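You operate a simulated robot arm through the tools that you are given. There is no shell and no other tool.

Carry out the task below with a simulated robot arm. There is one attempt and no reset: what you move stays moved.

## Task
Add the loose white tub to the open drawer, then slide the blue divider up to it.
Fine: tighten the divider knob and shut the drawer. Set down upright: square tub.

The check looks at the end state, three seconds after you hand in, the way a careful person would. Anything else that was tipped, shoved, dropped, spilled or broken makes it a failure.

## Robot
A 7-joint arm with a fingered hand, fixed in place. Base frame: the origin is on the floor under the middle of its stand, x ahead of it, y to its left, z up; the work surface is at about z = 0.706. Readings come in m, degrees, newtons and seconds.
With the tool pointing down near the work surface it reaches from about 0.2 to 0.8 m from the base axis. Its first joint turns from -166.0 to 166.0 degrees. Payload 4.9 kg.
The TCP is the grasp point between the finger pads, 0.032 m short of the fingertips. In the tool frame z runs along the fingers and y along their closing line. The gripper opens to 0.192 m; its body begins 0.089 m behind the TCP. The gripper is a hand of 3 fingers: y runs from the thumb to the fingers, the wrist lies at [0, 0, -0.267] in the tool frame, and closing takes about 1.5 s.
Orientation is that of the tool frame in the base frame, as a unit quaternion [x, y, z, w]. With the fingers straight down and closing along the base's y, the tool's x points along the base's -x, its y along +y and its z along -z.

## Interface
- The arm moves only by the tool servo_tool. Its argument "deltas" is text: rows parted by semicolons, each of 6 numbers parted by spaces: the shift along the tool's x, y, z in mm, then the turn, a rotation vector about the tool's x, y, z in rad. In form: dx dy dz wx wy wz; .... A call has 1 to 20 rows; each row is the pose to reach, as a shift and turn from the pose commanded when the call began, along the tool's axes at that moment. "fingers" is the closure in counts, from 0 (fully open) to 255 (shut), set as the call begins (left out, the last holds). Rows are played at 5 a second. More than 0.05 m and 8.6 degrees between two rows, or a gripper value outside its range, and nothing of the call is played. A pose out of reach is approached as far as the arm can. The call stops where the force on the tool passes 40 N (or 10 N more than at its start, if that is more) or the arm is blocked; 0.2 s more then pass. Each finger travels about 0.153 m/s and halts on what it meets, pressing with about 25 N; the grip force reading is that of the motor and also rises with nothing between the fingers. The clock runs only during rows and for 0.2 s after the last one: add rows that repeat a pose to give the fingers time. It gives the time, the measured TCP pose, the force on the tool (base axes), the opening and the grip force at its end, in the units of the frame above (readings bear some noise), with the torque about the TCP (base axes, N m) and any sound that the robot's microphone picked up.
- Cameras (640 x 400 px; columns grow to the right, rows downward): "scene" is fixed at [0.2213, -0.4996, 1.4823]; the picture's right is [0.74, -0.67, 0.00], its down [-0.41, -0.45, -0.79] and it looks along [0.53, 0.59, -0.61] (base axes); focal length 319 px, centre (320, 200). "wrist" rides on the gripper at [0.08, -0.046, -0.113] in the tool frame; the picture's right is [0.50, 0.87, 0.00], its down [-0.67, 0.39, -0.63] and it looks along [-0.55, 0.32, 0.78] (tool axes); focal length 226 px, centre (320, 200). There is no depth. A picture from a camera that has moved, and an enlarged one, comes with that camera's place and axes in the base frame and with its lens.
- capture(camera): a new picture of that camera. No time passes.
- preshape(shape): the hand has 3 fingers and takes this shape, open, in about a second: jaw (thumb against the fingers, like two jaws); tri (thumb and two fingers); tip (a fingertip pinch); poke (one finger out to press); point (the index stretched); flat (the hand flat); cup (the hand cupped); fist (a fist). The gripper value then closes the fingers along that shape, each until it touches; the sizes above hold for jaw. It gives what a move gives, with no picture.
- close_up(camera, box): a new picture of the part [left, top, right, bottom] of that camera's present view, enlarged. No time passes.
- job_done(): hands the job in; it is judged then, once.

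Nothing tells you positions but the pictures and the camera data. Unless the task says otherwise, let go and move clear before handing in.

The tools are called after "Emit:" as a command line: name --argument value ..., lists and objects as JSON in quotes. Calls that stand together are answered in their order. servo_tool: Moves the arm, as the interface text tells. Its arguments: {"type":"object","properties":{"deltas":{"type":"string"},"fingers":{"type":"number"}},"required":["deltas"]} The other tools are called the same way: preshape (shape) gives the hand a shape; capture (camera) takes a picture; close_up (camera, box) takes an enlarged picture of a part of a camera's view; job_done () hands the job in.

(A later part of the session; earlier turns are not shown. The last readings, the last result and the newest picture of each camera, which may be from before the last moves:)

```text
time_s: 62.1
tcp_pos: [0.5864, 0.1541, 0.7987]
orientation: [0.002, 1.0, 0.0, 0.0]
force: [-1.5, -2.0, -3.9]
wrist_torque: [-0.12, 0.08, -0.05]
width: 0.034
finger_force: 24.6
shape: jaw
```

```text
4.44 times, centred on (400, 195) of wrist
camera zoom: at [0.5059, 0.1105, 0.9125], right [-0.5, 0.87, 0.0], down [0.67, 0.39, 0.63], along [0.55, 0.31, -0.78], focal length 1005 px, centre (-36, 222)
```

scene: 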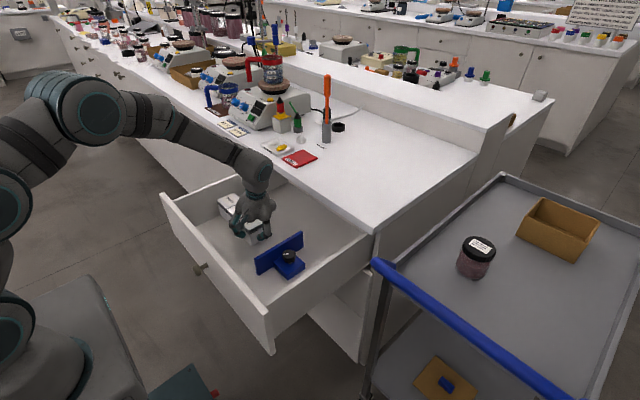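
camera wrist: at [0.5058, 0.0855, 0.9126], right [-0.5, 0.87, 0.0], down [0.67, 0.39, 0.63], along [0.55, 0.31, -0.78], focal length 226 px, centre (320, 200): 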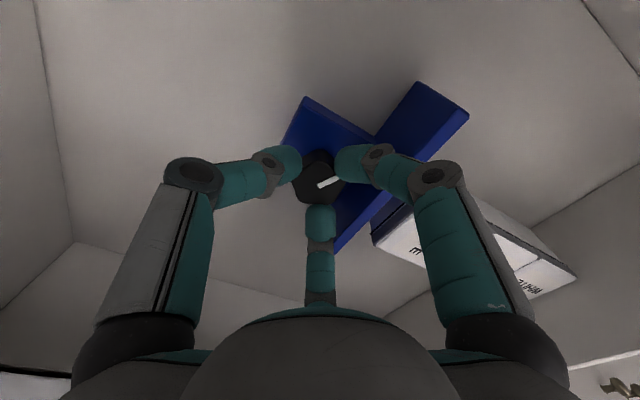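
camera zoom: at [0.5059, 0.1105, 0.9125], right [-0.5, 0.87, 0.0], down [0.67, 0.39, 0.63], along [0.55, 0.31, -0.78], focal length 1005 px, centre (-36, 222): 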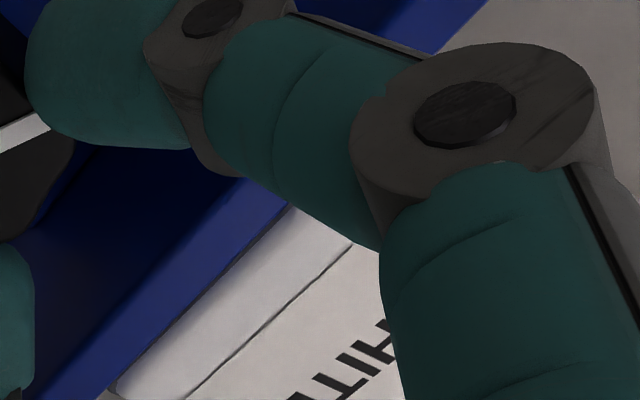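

Emit:
servo_tool --deltas "0 0.5 0 0 0 0; 0 1 0 0 0 0; 0 1 0 0 0 0; 0 1 0 0 0 0"

Emit:
close_up --camera "wrist" --box '[360, 150, 440, 240]'

Emit:
close_up --camera "scene" --box '[215, 185, 295, 255]'

```text
time_s: 63.1
tcp_pos: [0.5866, 0.1565, 0.798]
orientation: [0.001, 1.0, 0.0, -0.001]
force: [-2.3, -2.1, -3.8]
wrist_torque: [-0.12, 0.07, -0.03]
width: 0.0336
finger_force: 24.9
shape: jaw
```

```text
4.44 times, centred on (400, 195) of wrist
camera zoom: at [0.506, 0.1114, 0.9125], right [-0.5, 0.87, 0.0], down [0.67, 0.39, 0.63], along [0.55, 0.31, -0.78], focal length 1005 px, centre (-36, 222)
```

zoom: 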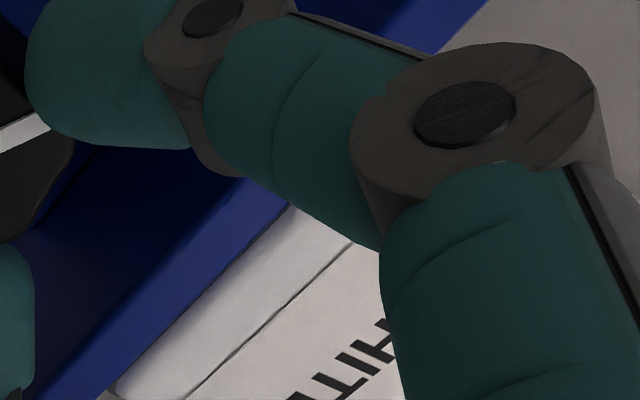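

```text
5.71 times, centred on (255, 220) of scene
camera zoom: at [0.2213, -0.4996, 1.4823], right [0.74, -0.67, 0.0], down [-0.41, -0.45, -0.79], along [0.53, 0.59, -0.61], focal length 1821 px, centre (691, 86)
```

zoom: 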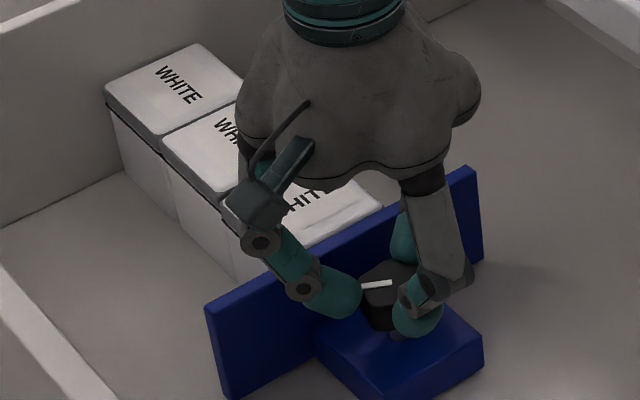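

The plate is now against the tub: the last 1 mm carried the tub along without closing any gap. Next I'll tighten the knob clockwise, starting with a small 12° turn to feel the torque, since one finger is close to the plate.

Emit:
servo_tool --deltas "0 0 0 0 0 0.07; 0 0 0 0 0 0.14; 0 0 0 0 0 0.21; 0 0 0 0 0 0.21"

Emit:
close_up --camera "wrist" --box '[240, 90, 430, 250]'

Emit:
close_up --camera "scene" --box '[230, 195, 310, 265]'

```text
time_s: 64.1
tcp_pos: [0.5869, 0.1562, 0.7991]
orientation: [0.107, 0.994, 0.001, 0.0]
force: [-2.2, 3.2, -5.0]
wrist_torque: [0.06, 0.1, 0.02]
width: 0.0338
finger_force: 24.8
shape: jaw
```

```text
2.50 times, centred on (335, 170) of wrist
camera zoom: at [0.4982, 0.1291, 0.9125], right [-0.3, 0.95, 0.0], down [0.74, 0.24, 0.63], along [0.6, 0.19, -0.78], focal length 565 px, centre (282, 275)
```

zoom: 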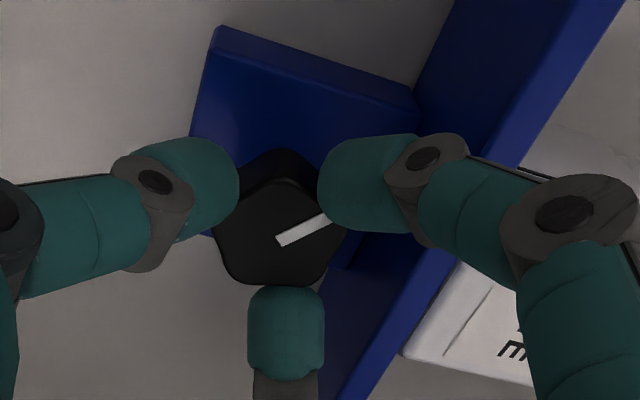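

```text
5.71 times, centred on (270, 230) of scene
camera zoom: at [0.2213, -0.4996, 1.4823], right [0.74, -0.67, 0.0], down [-0.41, -0.45, -0.79], along [0.53, 0.59, -0.61], focal length 1821 px, centre (606, 29)
```

zoom: 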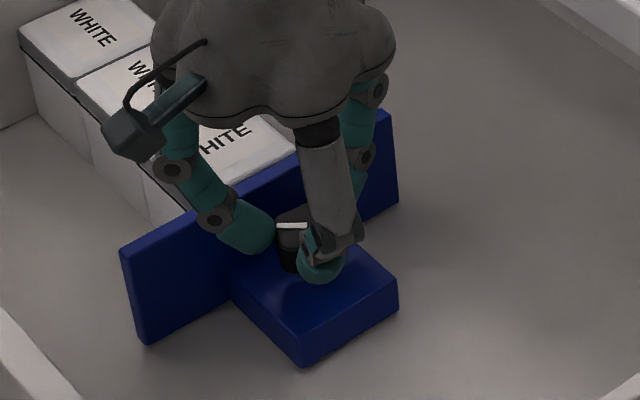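

The knob turned with the hand while the divider stayed straight, at low torque. Because the plate limits finger travel, I'll ratchet: release slightly, lift, rotate back, regrip and turn again.

Emit:
servo_tool --deltas "0 0 0 0 0 0; 0 0 0 0 0 0; 0 0 0 0 0 0" --fingers 206

Emit:
close_up --camera "wrist" --box '[240, 90, 430, 250]'

Emit:
close_up --camera "scene" --box '[230, 195, 310, 265]'

```text
time_s: 64.9
tcp_pos: [0.5884, 0.156, 0.7996]
orientation: [0.107, 0.994, 0.0, 0.001]
force: [2.5, 0.9, 2.3]
wrist_torque: [0.02, -0.11, 0.02]
width: 0.0372
finger_force: 0.0
shape: jaw
```

```text
2.50 times, centred on (335, 170) of wrist
camera zoom: at [0.499, 0.1291, 0.9132], right [-0.3, 0.95, 0.0], down [0.74, 0.24, 0.63], along [0.6, 0.19, -0.77], focal length 565 px, centre (282, 275)
```

zoom: 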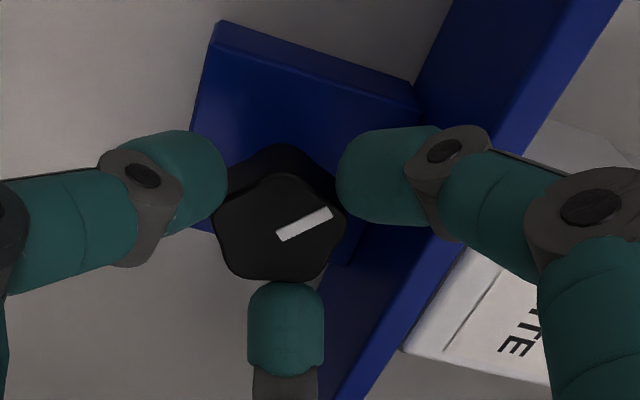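

```text
5.71 times, centred on (270, 230) of scene
camera zoom: at [0.2213, -0.4996, 1.4823], right [0.74, -0.67, 0.0], down [-0.41, -0.45, -0.79], along [0.53, 0.59, -0.61], focal length 1821 px, centre (606, 29)
```

zoom: 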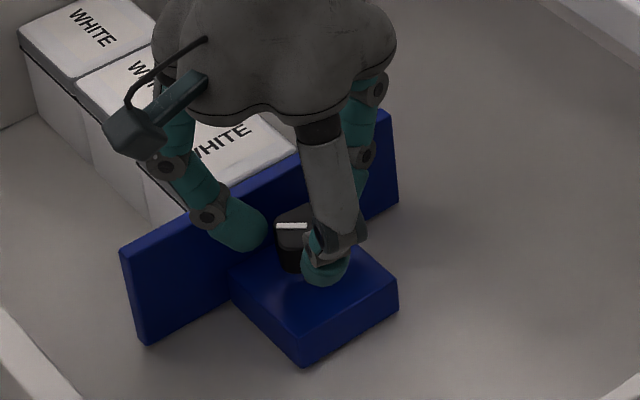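

The knob did turn with the hand (mark from about 150° to 137°), and the finger still has about 5 mm to the plate. I'll lift 22 mm, rotate back and come down for another stroke.

Emit:
servo_tool --deltas "0 0 -8 0 0 0; 0 0 -22 0 0 0; 0 0 -22 0 0 -0.14; 0 0 -22 0 0 -0.28; 0 0 -22 0 0 -0.42; 0 0 -22 0 0 -0.42"

Emit:
close_up --camera "wrist" --box '[240, 90, 430, 250]'

Emit:
close_up --camera "scene" --box '[230, 195, 310, 265]'

```text
time_s: 66.3
tcp_pos: [0.5867, 0.1561, 0.821]
orientation: [-0.104, 0.995, 0.0, 0.001]
force: [-0.3, 1.0, 0.0]
wrist_torque: [-0.01, 0.01, -0.01]
width: 0.0367
finger_force: 0.0
shape: jaw
```

```text
2.50 times, centred on (335, 170) of wrist
camera zoom: at [0.517, 0.0954, 0.9349], right [-0.67, 0.74, 0.0], down [0.58, 0.52, 0.63], along [0.47, 0.42, -0.78], focal length 565 px, centre (282, 275)
```

zoom: 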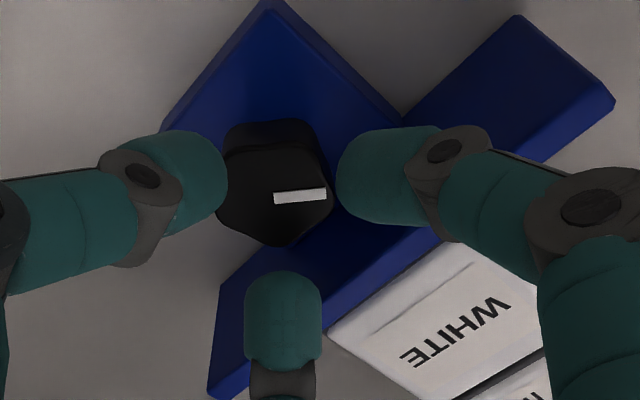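

```text
5.71 times, centred on (270, 230) of scene
camera zoom: at [0.2213, -0.4996, 1.4823], right [0.74, -0.67, 0.0], down [-0.41, -0.45, -0.79], along [0.53, 0.59, -0.61], focal length 1821 px, centre (606, 29)
```

zoom: 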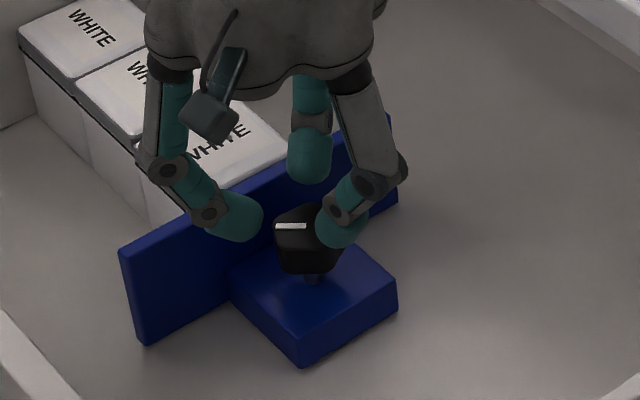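

Emit:
servo_tool --deltas "0 0 8 0 0 0; 0 0 15 0 0 0; 0 0 22 0 0 0; 0 0 22 0 0 0"

Emit:
servo_tool --deltas "0 0 0 0 0 0; 0 0 0 0 0 0; 0 0 0 0 0 0; 0 0 0 0 0 0" --fingers 255

Emit:
close_up --camera "wrist" --box '[240, 90, 430, 250]'

Emit:
servo_tool --deltas "0 0 0 0 0 0.1; 0 0 0 0 0 0.2; 0 0 0 0 0 0.3; 0 0 0 0 0 0.4; 0 0 0 0 0 0.5; 0 0 0 0 0 0.5"

Emit:
close_up --camera "wrist" --box '[240, 90, 430, 250]'

Emit:
close_up --camera "scene" --box '[230, 195, 310, 265]'

```text
time_s: 67.3
tcp_pos: [0.5888, 0.1571, 0.8021]
orientation: [-0.103, 0.995, 0.0, 0.003]
force: [3.0, 2.1, 23.3]
wrist_torque: [0.26, -0.41, 0.0]
width: 0.0389
finger_force: 0.1
shape: jaw
```

```text
time_s: 68.3
tcp_pos: [0.5871, 0.1558, 0.8003]
orientation: [-0.102, 0.995, 0.001, 0.001]
force: [3.0, 2.7, 24.2]
wrist_torque: [0.26, -0.37, 0.0]
width: 0.0413
finger_force: 25.0
shape: jaw
```

```text
2.50 times, centred on (335, 170) of wrist
camera zoom: at [0.5176, 0.0959, 0.9136], right [-0.67, 0.75, 0.0], down [0.58, 0.52, 0.63], along [0.47, 0.42, -0.77], focal length 565 px, centre (282, 275)
```

zoom: 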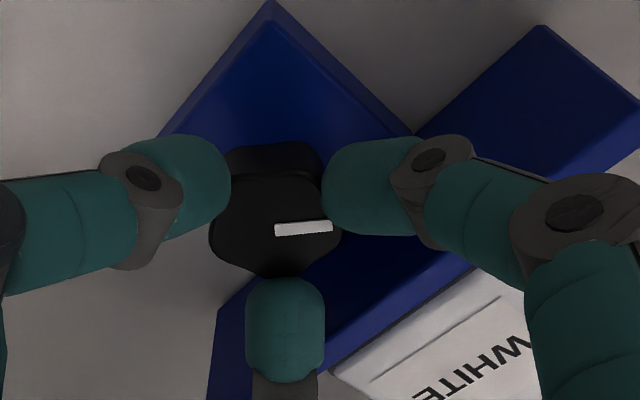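

```text
time_s: 69.7
tcp_pos: [0.5867, 0.1558, 0.8001]
orientation: [0.147, 0.989, 0.0, 0.001]
force: [3.1, 2.7, 27.9]
wrist_torque: [0.12, -0.42, 0.01]
width: 0.0412
finger_force: 24.7
shape: jaw
```

```text
2.50 times, centred on (335, 170) of wrist
camera zoom: at [0.4965, 0.1363, 0.9135], right [-0.23, 0.97, 0.0], down [0.75, 0.18, 0.63], along [0.62, 0.14, -0.77], focal length 565 px, centre (282, 275)
```

zoom: 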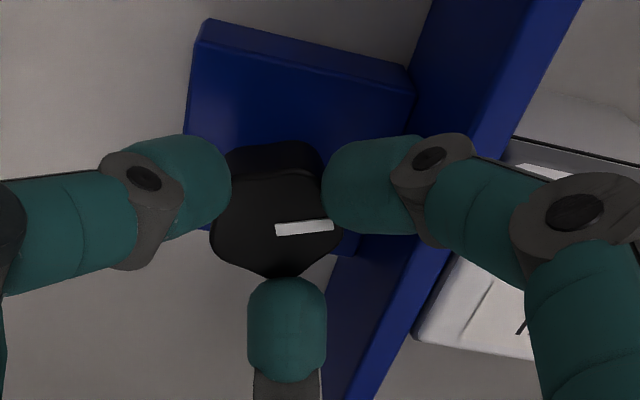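

```text
5.71 times, centred on (270, 230) of scene
camera zoom: at [0.2213, -0.4996, 1.4823], right [0.74, -0.67, 0.0], down [-0.41, -0.45, -0.79], along [0.53, 0.59, -0.61], focal length 1821 px, centre (606, 29)
```

zoom: 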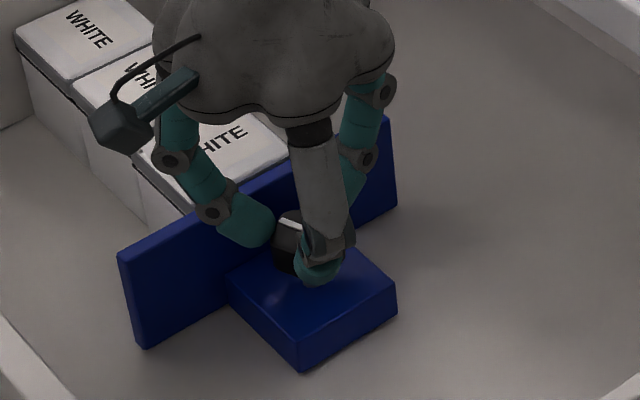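

During the descent a fingertip landed on the knob's corner with about 24 N downward, but it then gripped and turned the knob about 29°. I'll check that nothing else shifted.

Emit:
close_up --camera "scene" --box '[190, 170, 310, 270]'

Emit:
capture --camera "wrist"

Emit:
close_up --camera "wrist" --box '[370, 110, 530, 250]'

```text
4.00 times, centred on (250, 220) of scene
camera zoom: at [0.2213, -0.4996, 1.4823], right [0.74, -0.67, 0.0], down [-0.41, -0.45, -0.79], along [0.53, 0.59, -0.61], focal length 1274 px, centre (600, 120)
```

zoom: 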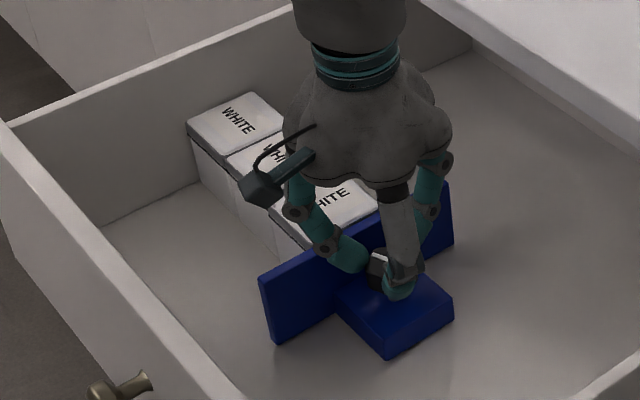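

```text
taken
camera wrist: at [0.4965, 0.1363, 0.9135], right [-0.23, 0.97, 0.0], down [0.75, 0.18, 0.63], along [0.62, 0.14, -0.77], focal length 226 px, centre (320, 200)
```

wrist: 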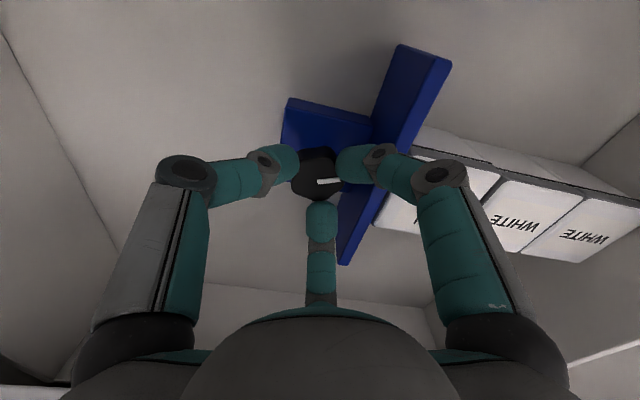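

```text
2.86 times, centred on (450, 180) of wrist
camera zoom: at [0.4965, 0.1363, 0.9135], right [-0.23, 0.97, 0.0], down [0.75, 0.18, 0.63], along [0.62, 0.14, -0.77], focal length 646 px, centre (-51, 257)
```

zoom: 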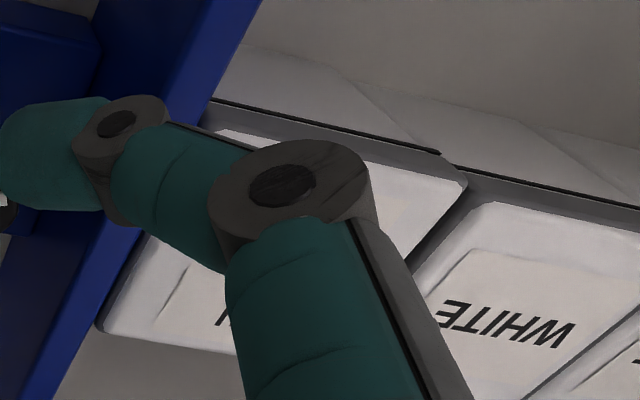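

The tubs are in line and the plate is flush on the new tub. I'll do further clockwise strokes, opening a bit wider so the fingertips clear the knob's corners when coming down.

Emit:
servo_tool --deltas "0 0 0 0 0 0; 0 0 0 0 0 0; 0 0 0 0 0 0; 0 0 -8 0 0 0; 0 0 -22 0 0 0; 0 0 -22 0 0 -0.14; 0 0 -22 0 0 -0.28; 0 0 -22 0 0 -0.42; 0 0 -22 0 0 -0.42" --fingers 195

Emit:
close_up --camera "wrist" --box '[240, 90, 430, 250]'

Emit:
close_up --camera "scene" --box '[230, 195, 310, 265]'

```text
time_s: 71.7
tcp_pos: [0.5864, 0.1546, 0.8222]
orientation: [-0.064, 0.998, 0.0, 0.0]
force: [0.3, -0.2, 0.1]
wrist_torque: [-0.03, -0.01, -0.02]
width: 0.0451
finger_force: 0.1
shape: jaw
```

```text
2.50 times, centred on (335, 170) of wrist
camera zoom: at [0.5125, 0.1011, 0.9341], right [-0.61, 0.8, 0.0], down [0.62, 0.47, 0.63], along [0.5, 0.38, -0.78], focal length 565 px, centre (282, 275)
```

zoom: 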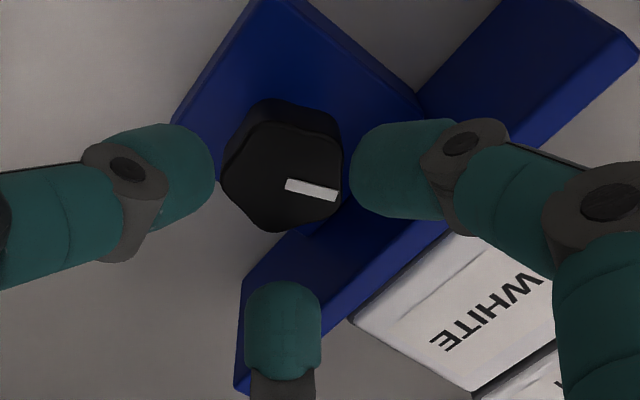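

```text
5.71 times, centred on (270, 230) of scene
camera zoom: at [0.2213, -0.4996, 1.4823], right [0.74, -0.67, 0.0], down [-0.41, -0.45, -0.79], along [0.53, 0.59, -0.61], focal length 1821 px, centre (606, 29)
```

zoom: 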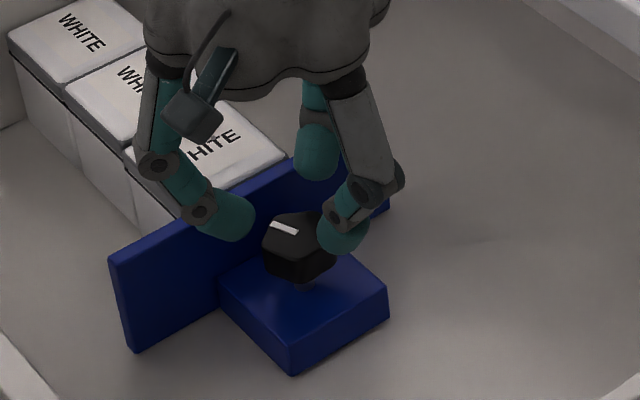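

The drawer has slid about 6 mm toward the robot (it runs freely), so the knob is now at about (0.580, 0.153). I'll recentre over it and descend.

Emit:
servo_tool --deltas "6.1 -0.7 0 0 0 0; 6.1 -0.7 0 0 0 0; 6.1 -0.7 7 0 0 0; 6.1 -0.7 14 0 0 0; 6.1 -0.7 21 0 0 0; 6.1 -0.7 21 0 0 0" --fingers 191

Emit:
close_up --camera "wrist" --box '[240, 90, 430, 250]'

```text
time_s: 73.1
tcp_pos: [0.5798, 0.1546, 0.8002]
orientation: [-0.063, 0.998, 0.0, -0.001]
force: [-0.4, 1.3, 0.1]
wrist_torque: [0.01, 0.01, -0.04]
width: 0.0478
finger_force: 0.0
shape: jaw
```

```text
2.50 times, centred on (335, 170) of wrist
camera zoom: at [0.5065, 0.1, 0.9135], right [-0.6, 0.8, 0.0], down [0.62, 0.47, 0.63], along [0.5, 0.38, -0.78], focal length 565 px, centre (282, 275)
```

zoom: 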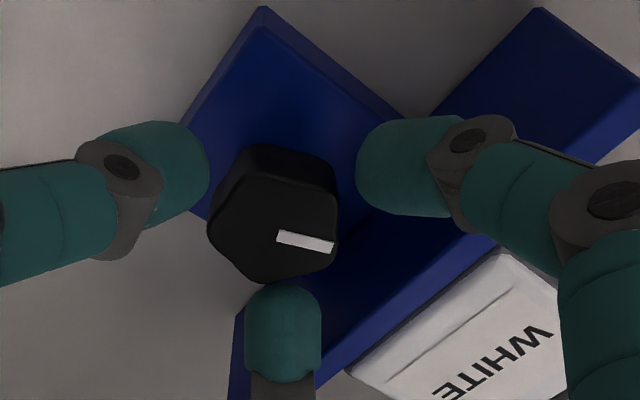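

The fingers are around the knob without contact. Now I'll grip and turn clockwise about 27°.

Emit:
servo_tool --deltas "0 0 0 0 0 0; 0 0 0 0 0 0; 0 0 0 0 0 0; 0 0 0 0 0 0; 0 0 0 0 0 0.12; 0 0 0 0 0 0.24; 0 0 0 0 0 0.36; 0 0 0 0 0 0.48; 0 0 0 0 0 0.48" --fingers 255

Emit:
close_up --camera "wrist" --box '[240, 90, 430, 250]'

Emit:
close_up --camera "scene" --box '[200, 180, 320, 280]'

```text
time_s: 75.1
tcp_pos: [0.5804, 0.1544, 0.7997]
orientation: [0.177, 0.984, 0.001, 0.0]
force: [0.7, 1.9, -1.4]
wrist_torque: [0.07, -0.03, 0.01]
width: 0.0342
finger_force: 24.9
shape: jaw
```

```text
2.50 times, centred on (335, 170) of wrist
camera zoom: at [0.4892, 0.14, 0.9137], right [-0.17, 0.99, 0.0], down [0.76, 0.13, 0.63], along [0.62, 0.11, -0.78], focal length 565 px, centre (282, 275)
```

zoom: 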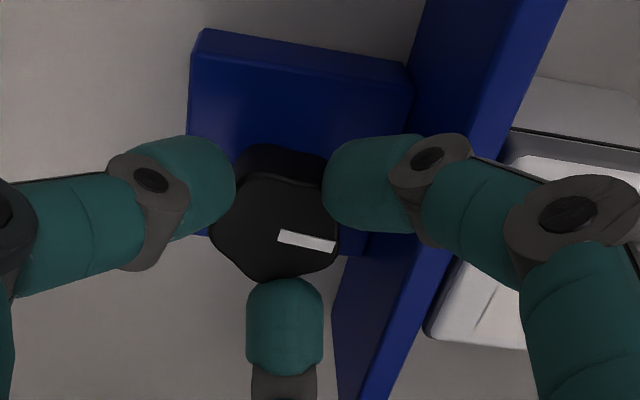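

```text
4.00 times, centred on (260, 230) of scene
camera zoom: at [0.2213, -0.4996, 1.4823], right [0.74, -0.67, 0.0], down [-0.41, -0.45, -0.79], along [0.53, 0.59, -0.61], focal length 1274 px, centre (560, 80)
```

zoom: 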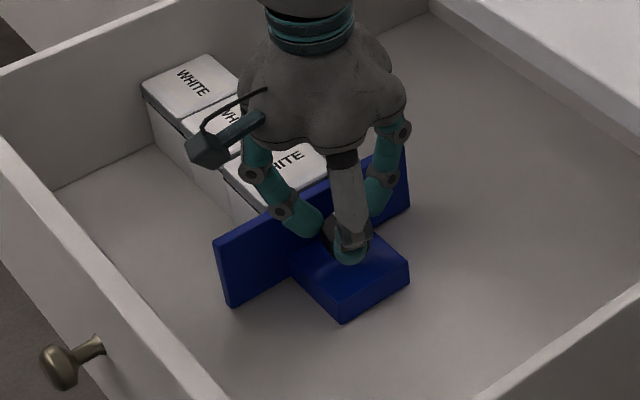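

Another 28° turned, about 69° in total, with torque still near zero. I'll extend this stroke a little while watching for plate contact.

Emit:
servo_tool --deltas "0 0 0 0 0 0.05; 0 0 0 0 0 0.1; 0 0 0 0 0 0.15; 0 0 0 0 0 0.15"

Emit:
close_up --camera "wrist" --box '[240, 90, 430, 250]'

```text
time_s: 76.1
tcp_pos: [0.5809, 0.1538, 0.8]
orientation: [0.249, 0.968, 0.0, 0.0]
force: [1.8, 4.7, 0.1]
wrist_torque: [0.13, 0.0, 0.04]
width: 0.0344
finger_force: 25.0
shape: jaw
```

```text
2.50 times, centred on (335, 170) of wrist
camera zoom: at [0.4879, 0.1538, 0.9136], right [-0.02, 1.0, 0.0], down [0.78, 0.01, 0.63], along [0.63, 0.01, -0.78], focal length 565 px, centre (282, 275)
```

zoom: 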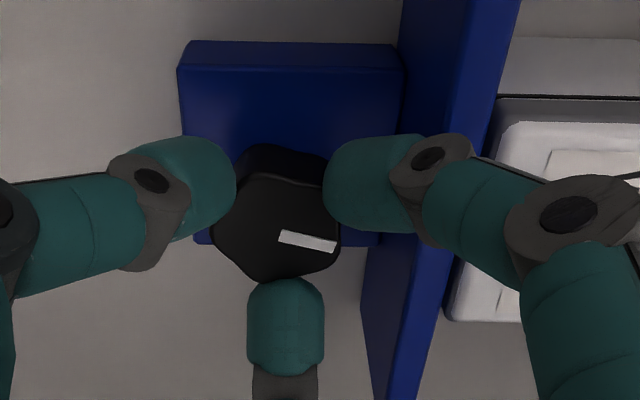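

Emit:
servo_tool --deltas "0 0 0 0 0 0.05; 0 0 0 0 0 0.1; 0 0 0 0 0 0.15; 0 0 0 0 0 0.15"

Emit:
close_up --camera "wrist" --box '[240, 90, 430, 250]'

Emit:
close_up --camera "scene" --box '[200, 180, 320, 280]'

```text
time_s: 77.1
tcp_pos: [0.5804, 0.1541, 0.7998]
orientation: [0.322, 0.947, 0.001, 0.001]
force: [2.7, 3.5, 0.9]
wrist_torque: [0.39, 0.0, 0.25]
width: 0.0341
finger_force: 25.0
shape: jaw
```

```text
2.50 times, centred on (335, 170) of wrist
camera zoom: at [0.4888, 0.1677, 0.9139], right [0.13, 0.99, 0.0], down [0.77, -0.1, 0.63], along [0.63, -0.08, -0.78], focal length 565 px, centre (282, 275)
```

zoom: 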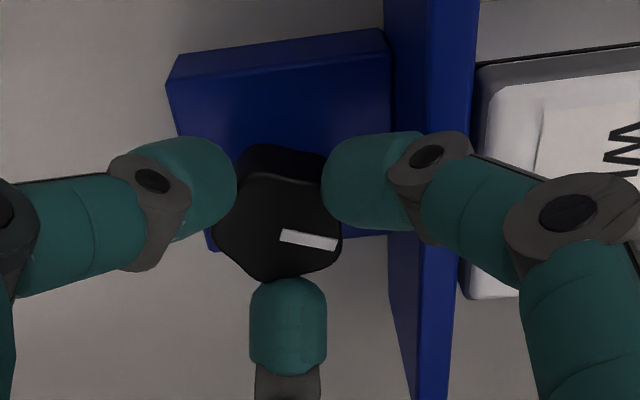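

```text
4.00 times, centred on (260, 230) of scene
camera zoom: at [0.2213, -0.4996, 1.4823], right [0.74, -0.67, 0.0], down [-0.41, -0.45, -0.79], along [0.53, 0.59, -0.61], focal length 1274 px, centre (560, 80)
```

zoom: 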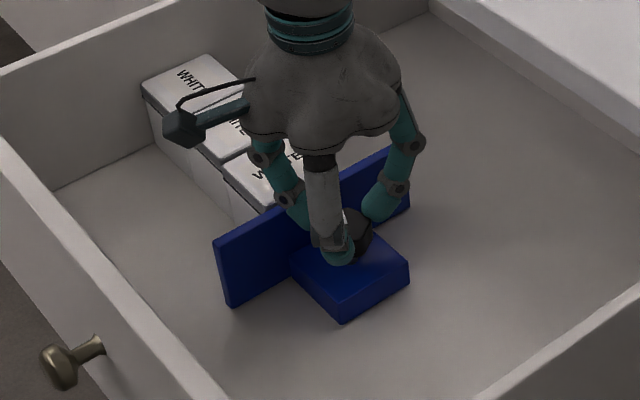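

Torque has now risen to 0.25 N·m after about 86° of turning in total, so the knob may be biting. I'll turn slightly more to confirm.

Emit:
servo_tool --deltas "0 0 0 0 0 0.04; 0 0 0 0 0 0.08; 0 0 0 0 0 0.08"

Emit:
close_up --camera "wrist" --box '[240, 90, 430, 250]'

```text
time_s: 77.9
tcp_pos: [0.5804, 0.1533, 0.7996]
orientation: [0.358, 0.934, 0.0, 0.0]
force: [2.1, 1.8, 7.9]
wrist_torque: [0.59, 0.05, 0.43]
width: 0.0341
finger_force: 25.1
shape: jaw
```

```text
2.50 times, centred on (335, 170) of wrist
camera zoom: at [0.4901, 0.1748, 0.914], right [0.21, 0.98, 0.0], down [0.76, -0.16, 0.63], along [0.62, -0.13, -0.77], focal length 565 px, centre (282, 275)
```

zoom: 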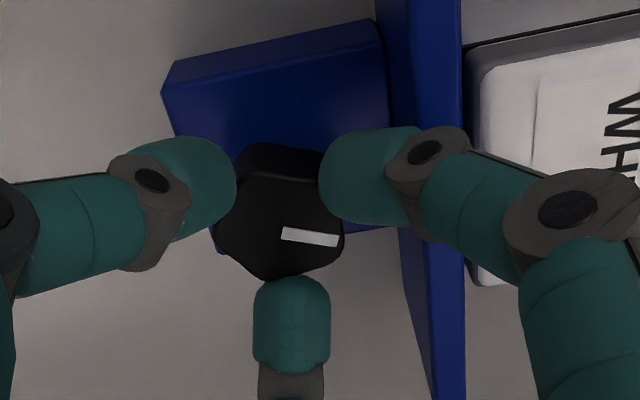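

Emit:
servo_tool --deltas "0 0 0 0 0 0.03; 0 0 0 0 0 0.06; 0 0 0 0 0 0.06"

Emit:
close_up --camera "wrist" --box '[240, 90, 430, 250]'

Emit:
close_up --camera "scene" --box '[220, 190, 310, 270]'

```text
time_s: 78.7
tcp_pos: [0.5814, 0.1542, 0.8003]
orientation: [0.387, 0.922, -0.001, -0.001]
force: [2.0, -2.0, 14.5]
wrist_torque: [0.66, 0.18, 0.52]
width: 0.0339
finger_force: 24.7
shape: jaw
```

```text
2.50 times, centred on (335, 170) of wrist
camera zoom: at [0.4914, 0.1802, 0.9141], right [0.27, 0.96, 0.0], down [0.75, -0.21, 0.63], along [0.61, -0.17, -0.78], focal length 565 px, centre (282, 275)
```

zoom: 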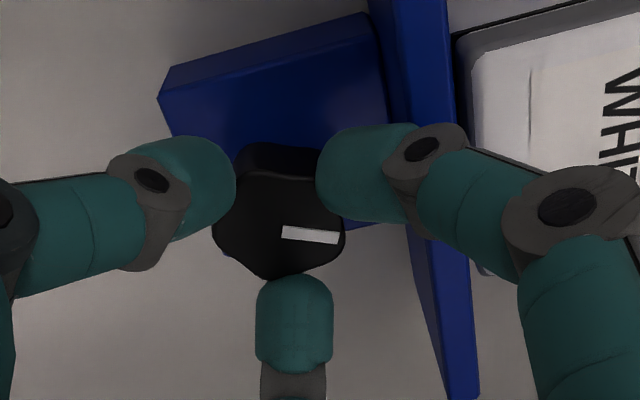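

```text
5.00 times, centred on (265, 230) of scene
camera zoom: at [0.2213, -0.4996, 1.4823], right [0.74, -0.67, 0.0], down [-0.41, -0.45, -0.79], along [0.53, 0.59, -0.61], focal length 1593 px, centre (595, 50)
```

zoom: 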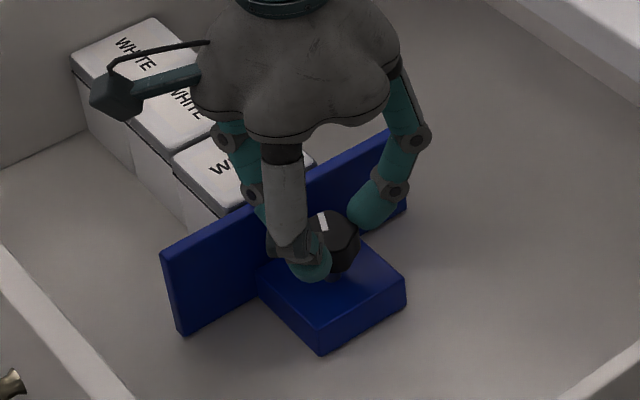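

The vertical force (14 N) at that offset shows a finger is now riding on the plate's top edge, so that torque isn't the knob. I'll back off 11°, release, and do another stroke within the clear range (+8° to -33°).

Emit:
servo_tool --deltas "0 0 0 0 0 -0.07; 0 0 0 0 0 -0.14; 0 0 0 0 0 -0.2; 0 0 0 0 0 -0.2"

Emit:
servo_tool --deltas "0 0 0 0 0 0; 0 0 0 0 0 0; 0 0 -8 0 0 0; 0 0 -23 0 0 0; 0 0 -23 0 0 -0.14; 0 0 -23 0 0 -0.28; 0 0 -23 0 0 -0.42; 0 0 -23 0 0 -0.56; 0 0 -23 0 0 -0.7; 0 0 -23 0 0 -0.73; 0 0 -23 0 0 -0.73" --fingers 195

Emit:
close_up --camera "wrist" --box '[240, 90, 430, 250]'

Emit:
close_up --camera "scene" --box '[200, 180, 320, 280]'

```text
time_s: 79.7
tcp_pos: [0.5805, 0.1538, 0.7997]
orientation: [0.292, 0.956, 0.0, -0.001]
force: [0.1, 3.8, 12.0]
wrist_torque: [0.11, -0.04, -0.01]
width: 0.0342
finger_force: 24.8
shape: jaw
```

```text
time_s: 82.1
tcp_pos: [0.581, 0.1546, 0.823]
orientation: [-0.068, 0.998, 0.0, 0.0]
force: [-0.7, 0.2, -0.2]
wrist_torque: [-0.02, 0.0, -0.01]
width: 0.0451
finger_force: 0.1
shape: jaw
```

```text
2.50 times, centred on (335, 170) of wrist
camera zoom: at [0.5071, 0.0993, 0.9366], right [-0.61, 0.79, 0.0], down [0.61, 0.48, 0.63], along [0.5, 0.39, -0.78], focal length 565 px, centre (282, 275)
```

zoom: 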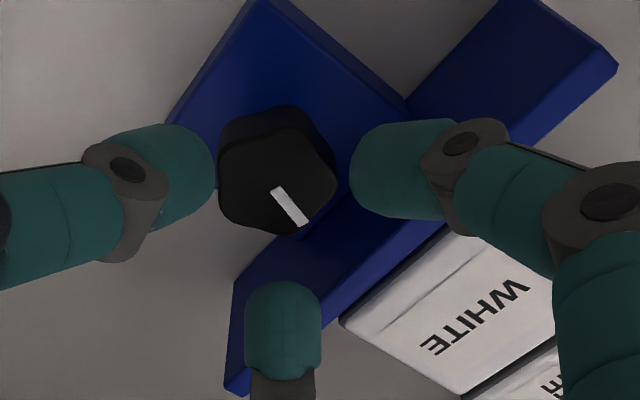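

```text
4.00 times, centred on (260, 230) of scene
camera zoom: at [0.2213, -0.4996, 1.4823], right [0.74, -0.67, 0.0], down [-0.41, -0.45, -0.79], along [0.53, 0.59, -0.61], focal length 1274 px, centre (560, 80)
```

zoom: 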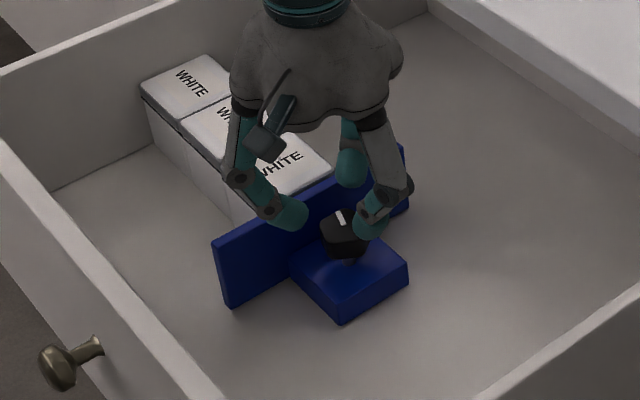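

The mark is now at about 74°, so 76° of turn so far. Next stroke: descend, grip, and turn 40° within the clear range.

Emit:
servo_tool --deltas "1 -1 0 0 0 0; 1 -1 8 0 0 0; 1 -1 16 0 0 0; 1 -1 23 0 0 0; 1 -1 23 0 0 0" --fingers 191

Emit:
servo_tool --deltas "0 0 0 0 0 0; 0 0 0 0 0 0; 0 0 0 0 0 0; 0 0 0 0 0 0; 0 0 0 0 0 0.12; 0 0 0 0 0 0.24; 0 0 0 0 0 0.36; 0 0 0 0 0 0.48; 0 0 0 0 0 0.58; 0 0 0 0 0 0.66; 0 0 0 0 0 0.66" --fingers 255

Emit:
close_up --camera "wrist" --box '[240, 90, 430, 250]'

```text
time_s: 83.3
tcp_pos: [0.5787, 0.1542, 0.7997]
orientation: [-0.069, 0.998, 0.0, -0.001]
force: [-0.4, 0.1, 0.5]
wrist_torque: [-0.01, 0.01, 0.01]
width: 0.0478
finger_force: 0.1
shape: jaw
```

```text
time_s: 85.7
tcp_pos: [0.5797, 0.1526, 0.8]
orientation: [0.259, 0.966, 0.0, 0.001]
force: [2.6, 7.3, -1.5]
wrist_torque: [0.23, -0.05, 0.02]
width: 0.0344
finger_force: 25.0
shape: jaw
```

```text
2.50 times, centred on (335, 170) of wrist
camera zoom: at [0.4872, 0.1549, 0.9137], right [0.0, 1.0, 0.0], down [0.78, 0.0, 0.63], along [0.63, 0.0, -0.78], focal length 565 px, centre (282, 275)
```

zoom: 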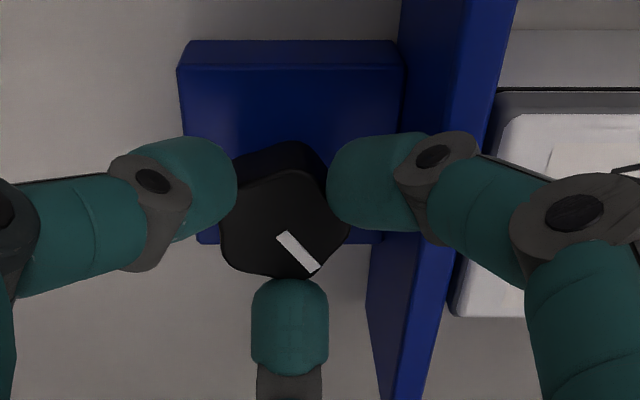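

Emit:
servo_tool --deltas "0 0 0 0 0 0; 0 0 0 0 0 0; 0 0 -8 0 0 0; 0 0 -23 0 0 0; 0 0 -23 0 0 -0.14; 0 0 -23 0 0 -0.28; 0 0 -23 0 0 -0.42; 0 0 -23 0 0 -0.56; 0 0 -23 0 0 -0.66; 0 0 -23 0 0 -0.66" --fingers 195

Emit:
close_up --camera "wrist" --box '[240, 90, 430, 250]'

Emit:
close_up --camera "scene" --box '[200, 180, 320, 280]'

```text
time_s: 87.9
tcp_pos: [0.5787, 0.1533, 0.8227]
orientation: [-0.07, 0.998, 0.0, 0.0]
force: [-0.2, -0.4, -0.4]
wrist_torque: [0.02, -0.01, 0.0]
width: 0.0451
finger_force: 0.1
shape: jaw
```

```text
2.50 times, centred on (335, 170) of wrist
camera zoom: at [0.506, 0.098, 0.9367], right [-0.61, 0.79, 0.0], down [0.61, 0.48, 0.63], along [0.5, 0.39, -0.78], focal length 565 px, centre (282, 275)
```

zoom: 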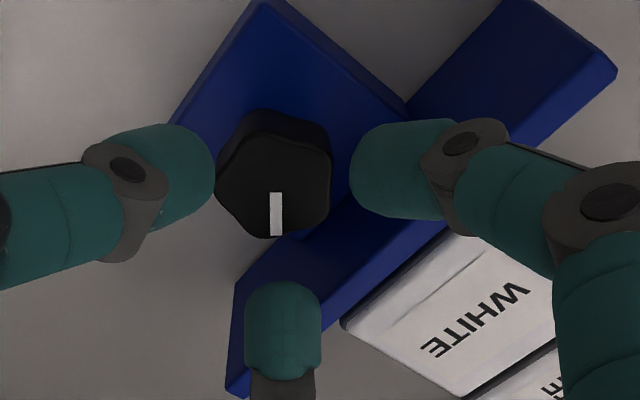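

```text
4.00 times, centred on (260, 230) of scene
camera zoom: at [0.2213, -0.4996, 1.4823], right [0.74, -0.67, 0.0], down [-0.41, -0.45, -0.79], along [0.53, 0.59, -0.61], focal length 1274 px, centre (560, 80)
```

zoom: 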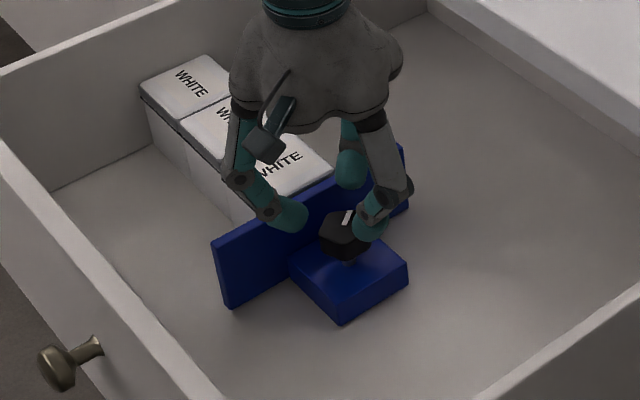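

The mark is at about 36° now, 114° turned in total, and the divider hasn't moved. I'll continue with another stroke.

Emit:
servo_tool --deltas "0 0 8 0 0 0; 0 0 16 0 0 0; 0 0 23 0 0 0; 0 0 23 0 0 0" --fingers 191

Emit:
servo_tool --deltas "0 0 0 0 0 0; 0 0 0 0 0 0; 0 0 0 0 0 0; 0 0 0 0 0 0; 0 0 0 0 0 0.12; 0 0 0 0 0 0.24; 0 0 0 0 0 0.36; 0 0 0 0 0 0.48; 0 0 0 0 0 0.58; 0 0 0 0 0 0.66; 0 0 0 0 0 0.66" --fingers 255

Emit:
close_up --camera "wrist" --box '[240, 90, 430, 250]'

```text
time_s: 88.9
tcp_pos: [0.5792, 0.1537, 0.8]
orientation: [-0.068, 0.998, 0.0, 0.0]
force: [0.6, 1.9, -0.3]
wrist_torque: [-0.04, 0.02, -0.01]
width: 0.0477
finger_force: 0.1
shape: jaw
```

```text
time_s: 91.3
tcp_pos: [0.5791, 0.1542, 0.8001]
orientation: [0.26, 0.966, 0.0, 0.001]
force: [2.0, 10.1, -2.4]
wrist_torque: [0.29, -0.1, 0.05]
width: 0.0349
finger_force: 25.0
shape: jaw
```

```text
2.50 times, centred on (335, 170) of wrist
camera zoom: at [0.4872, 0.1551, 0.9137], right [0.0, 1.0, 0.0], down [0.78, 0.0, 0.63], along [0.63, 0.0, -0.78], focal length 565 px, centre (282, 275)
```

zoom: 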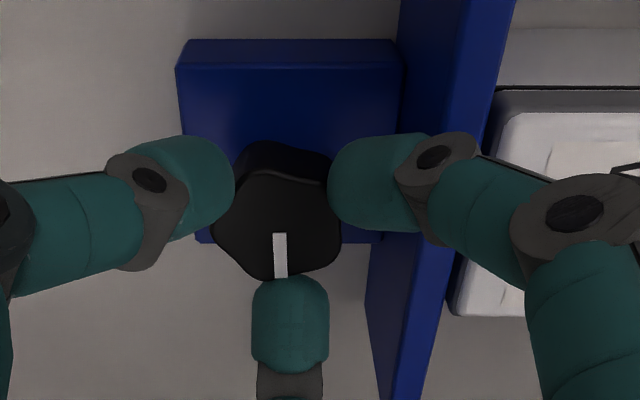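

Emit:
servo_tool --deltas "0 0 0 0 0 0; 0 0 0 0 0 0; 0 0 -8 0 0 0; 0 0 -23 0 0 0; 0 0 -23 0 0 -0.14; 0 0 -23 0 0 -0.28; 0 0 -23 0 0 -0.42; 0 0 -23 0 0 -0.56; 0 0 -23 0 0 -0.66; 0 0 -23 0 0 -0.66" --fingers 195

Emit:
close_up --camera "wrist" --box '[240, 90, 430, 250]'

Emit:
servo_tool --deltas "0 0 8 0 0 0; 0 0 16 0 0 0; 0 0 23 0 0 0; 0 0 23 0 0 0" --fingers 191

Emit:
servo_tool --deltas "0 0 0 0 0 0; 0 0 0 0 0 0; 0 0 0 0 0 0; 0 0 0 0 0 0; 0 0 0 0 0 0.12; 0 0 0 0 0 0.24; 0 0 0 0 0 0.36; 0 0 0 0 0 0.48; 0 0 0 0 0 0.58; 0 0 0 0 0 0.66; 0 0 0 0 0 0.66" --fingers 255

Emit:
close_up --camera "wrist" --box '[240, 90, 430, 250]'

Emit:
close_up --camera "scene" --box '[200, 180, 320, 280]'

```text
time_s: 93.5
tcp_pos: [0.5786, 0.1546, 0.8217]
orientation: [-0.069, 0.998, 0.0, 0.001]
force: [-0.3, -0.3, 0.4]
wrist_torque: [0.02, 0.0, -0.01]
width: 0.045
finger_force: 0.0
shape: jaw
```

```text
2.50 times, centred on (335, 170) of wrist
camera zoom: at [0.5062, 0.098, 0.9363], right [-0.61, 0.79, 0.0], down [0.61, 0.48, 0.63], along [0.5, 0.39, -0.78], focal length 565 px, centre (282, 275)
```

zoom: 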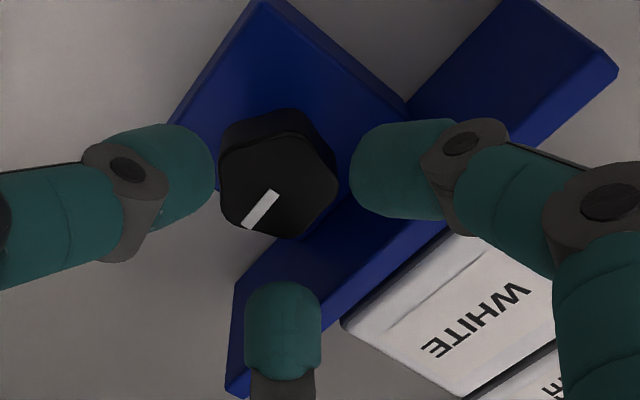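

```text
time_s: 94.5
tcp_pos: [0.5794, 0.1522, 0.7999]
orientation: [-0.068, 0.998, 0.001, -0.001]
force: [0.5, -0.5, -0.1]
wrist_torque: [0.03, 0.02, -0.01]
width: 0.0479
finger_force: 0.1
shape: jaw
```

```text
time_s: 96.9
tcp_pos: [0.5807, 0.1534, 0.8018]
orientation: [0.26, 0.966, 0.001, 0.002]
force: [-0.5, -2.4, 25.8]
wrist_torque: [-0.41, 0.26, 0.22]
width: 0.0345
finger_force: 25.0
shape: jaw
```

```text
2.50 times, centred on (335, 170) of wrist
camera zoom: at [0.4882, 0.1549, 0.9156], right [0.0, 1.0, 0.0], down [0.77, 0.0, 0.63], along [0.63, 0.0, -0.77], focal length 565 px, centre (282, 275)
```

zoom: 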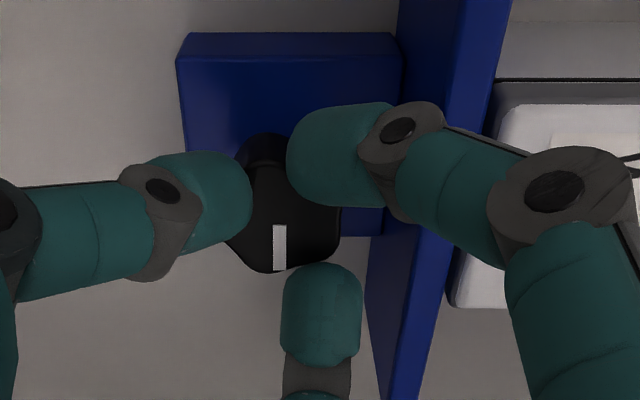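

```text
4.00 times, centred on (260, 230) of scene
camera zoom: at [0.2213, -0.4996, 1.4823], right [0.74, -0.67, 0.0], down [-0.41, -0.45, -0.79], along [0.53, 0.59, -0.61], focal length 1274 px, centre (560, 80)
```

zoom: 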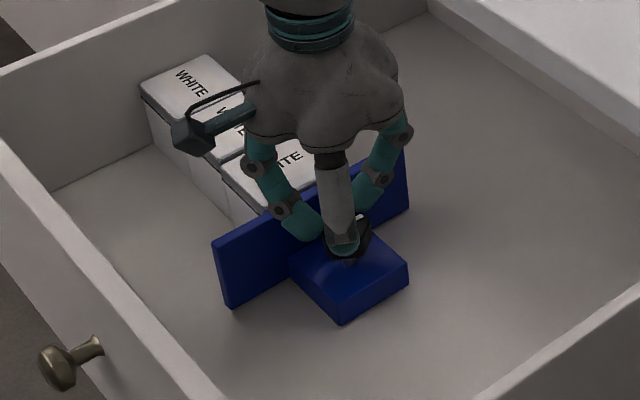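

The knob stopped turning in this stroke: its mark stayed near 0° while the fingers slipped and the torque rose. It's tight after about 153°. I'll release and lift clear, then check everything.

Emit:
servo_tool --deltas "0 0 0 0 0 0; 0 0 0 0 0 0; 0 0 0 0 0 0; 0 0 -8 0 0 0; 0 0 -23 0 0 0; 0 0 -50 0 0 0; 0 0 -90 0 0 0; 0 0 -130 0 0 0; 0 0 -130 0 0 0" --fingers 193

Emit:
capture --camera "wrist"

Emit:
close_up --camera "scene" --box '[190, 170, 320, 280]'

```text
time_s: 98.9
tcp_pos: [0.5798, 0.153, 0.9289]
orientation: [0.259, 0.966, -0.001, -0.001]
force: [-0.6, 0.1, 0.2]
wrist_torque: [0.01, 0.0, 0.0]
width: 0.0463
finger_force: 0.0
shape: jaw
```

```text
taken
camera wrist: at [0.4869, 0.1539, 1.043], right [0.0, 1.0, 0.0], down [0.78, 0.0, 0.63], along [0.63, 0.0, -0.78], focal length 226 px, centre (320, 200)
```

wrist: 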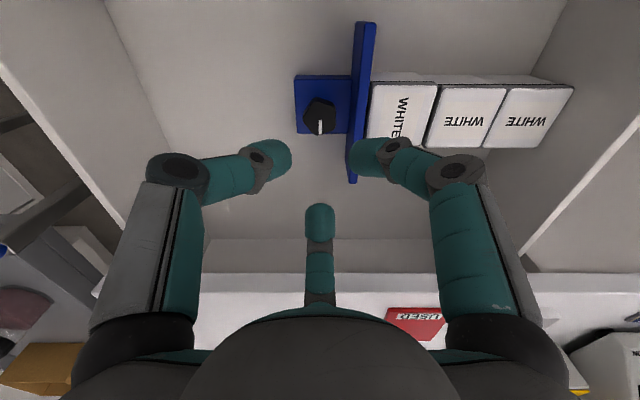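

```text
3.64 times, centred on (255, 225) of scene
camera zoom: at [0.2213, -0.4996, 1.4823], right [0.74, -0.67, 0.0], down [-0.41, -0.45, -0.79], along [0.53, 0.59, -0.61], focal length 1159 px, centre (556, 109)
```

zoom: 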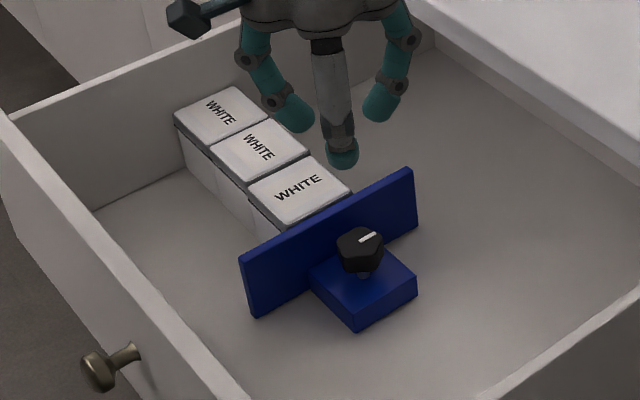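

Emit:
close_up --camera "wrist" --box '[280, 20, 460, 200]'

Emit:
close_up --camera "wrist" --box '[340, 60, 460, 150]'

Emit:
capture --camera "scene"

```text
2.22 times, centred on (370, 110) of wrist
camera zoom: at [0.4869, 0.1539, 1.043], right [0.0, 1.0, 0.0], down [0.78, 0.0, 0.63], along [0.63, 0.0, -0.78], focal length 502 px, centre (209, 400)
```

zoom: 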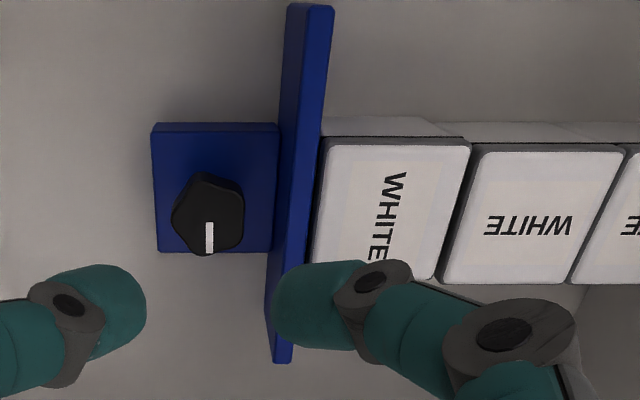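

```text
4.44 times, centred on (400, 105) of wrist
camera zoom: at [0.4869, 0.1539, 1.043], right [0.0, 1.0, 0.0], down [0.78, 0.0, 0.63], along [0.63, 0.0, -0.78], focal length 1005 px, centre (-36, 622)
```

zoom: 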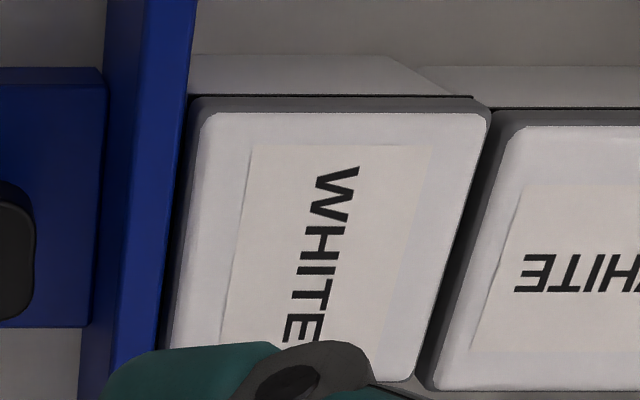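

```text
taken
```

scene: 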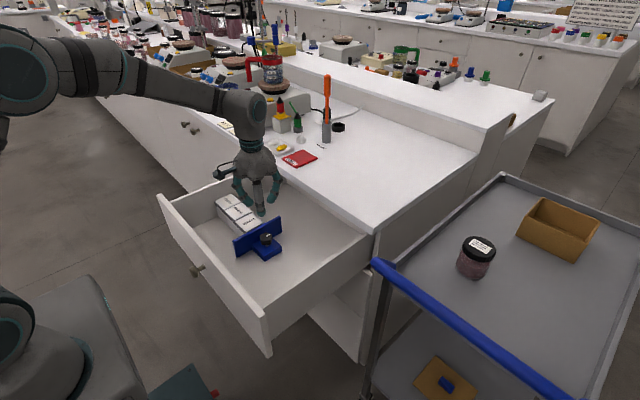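

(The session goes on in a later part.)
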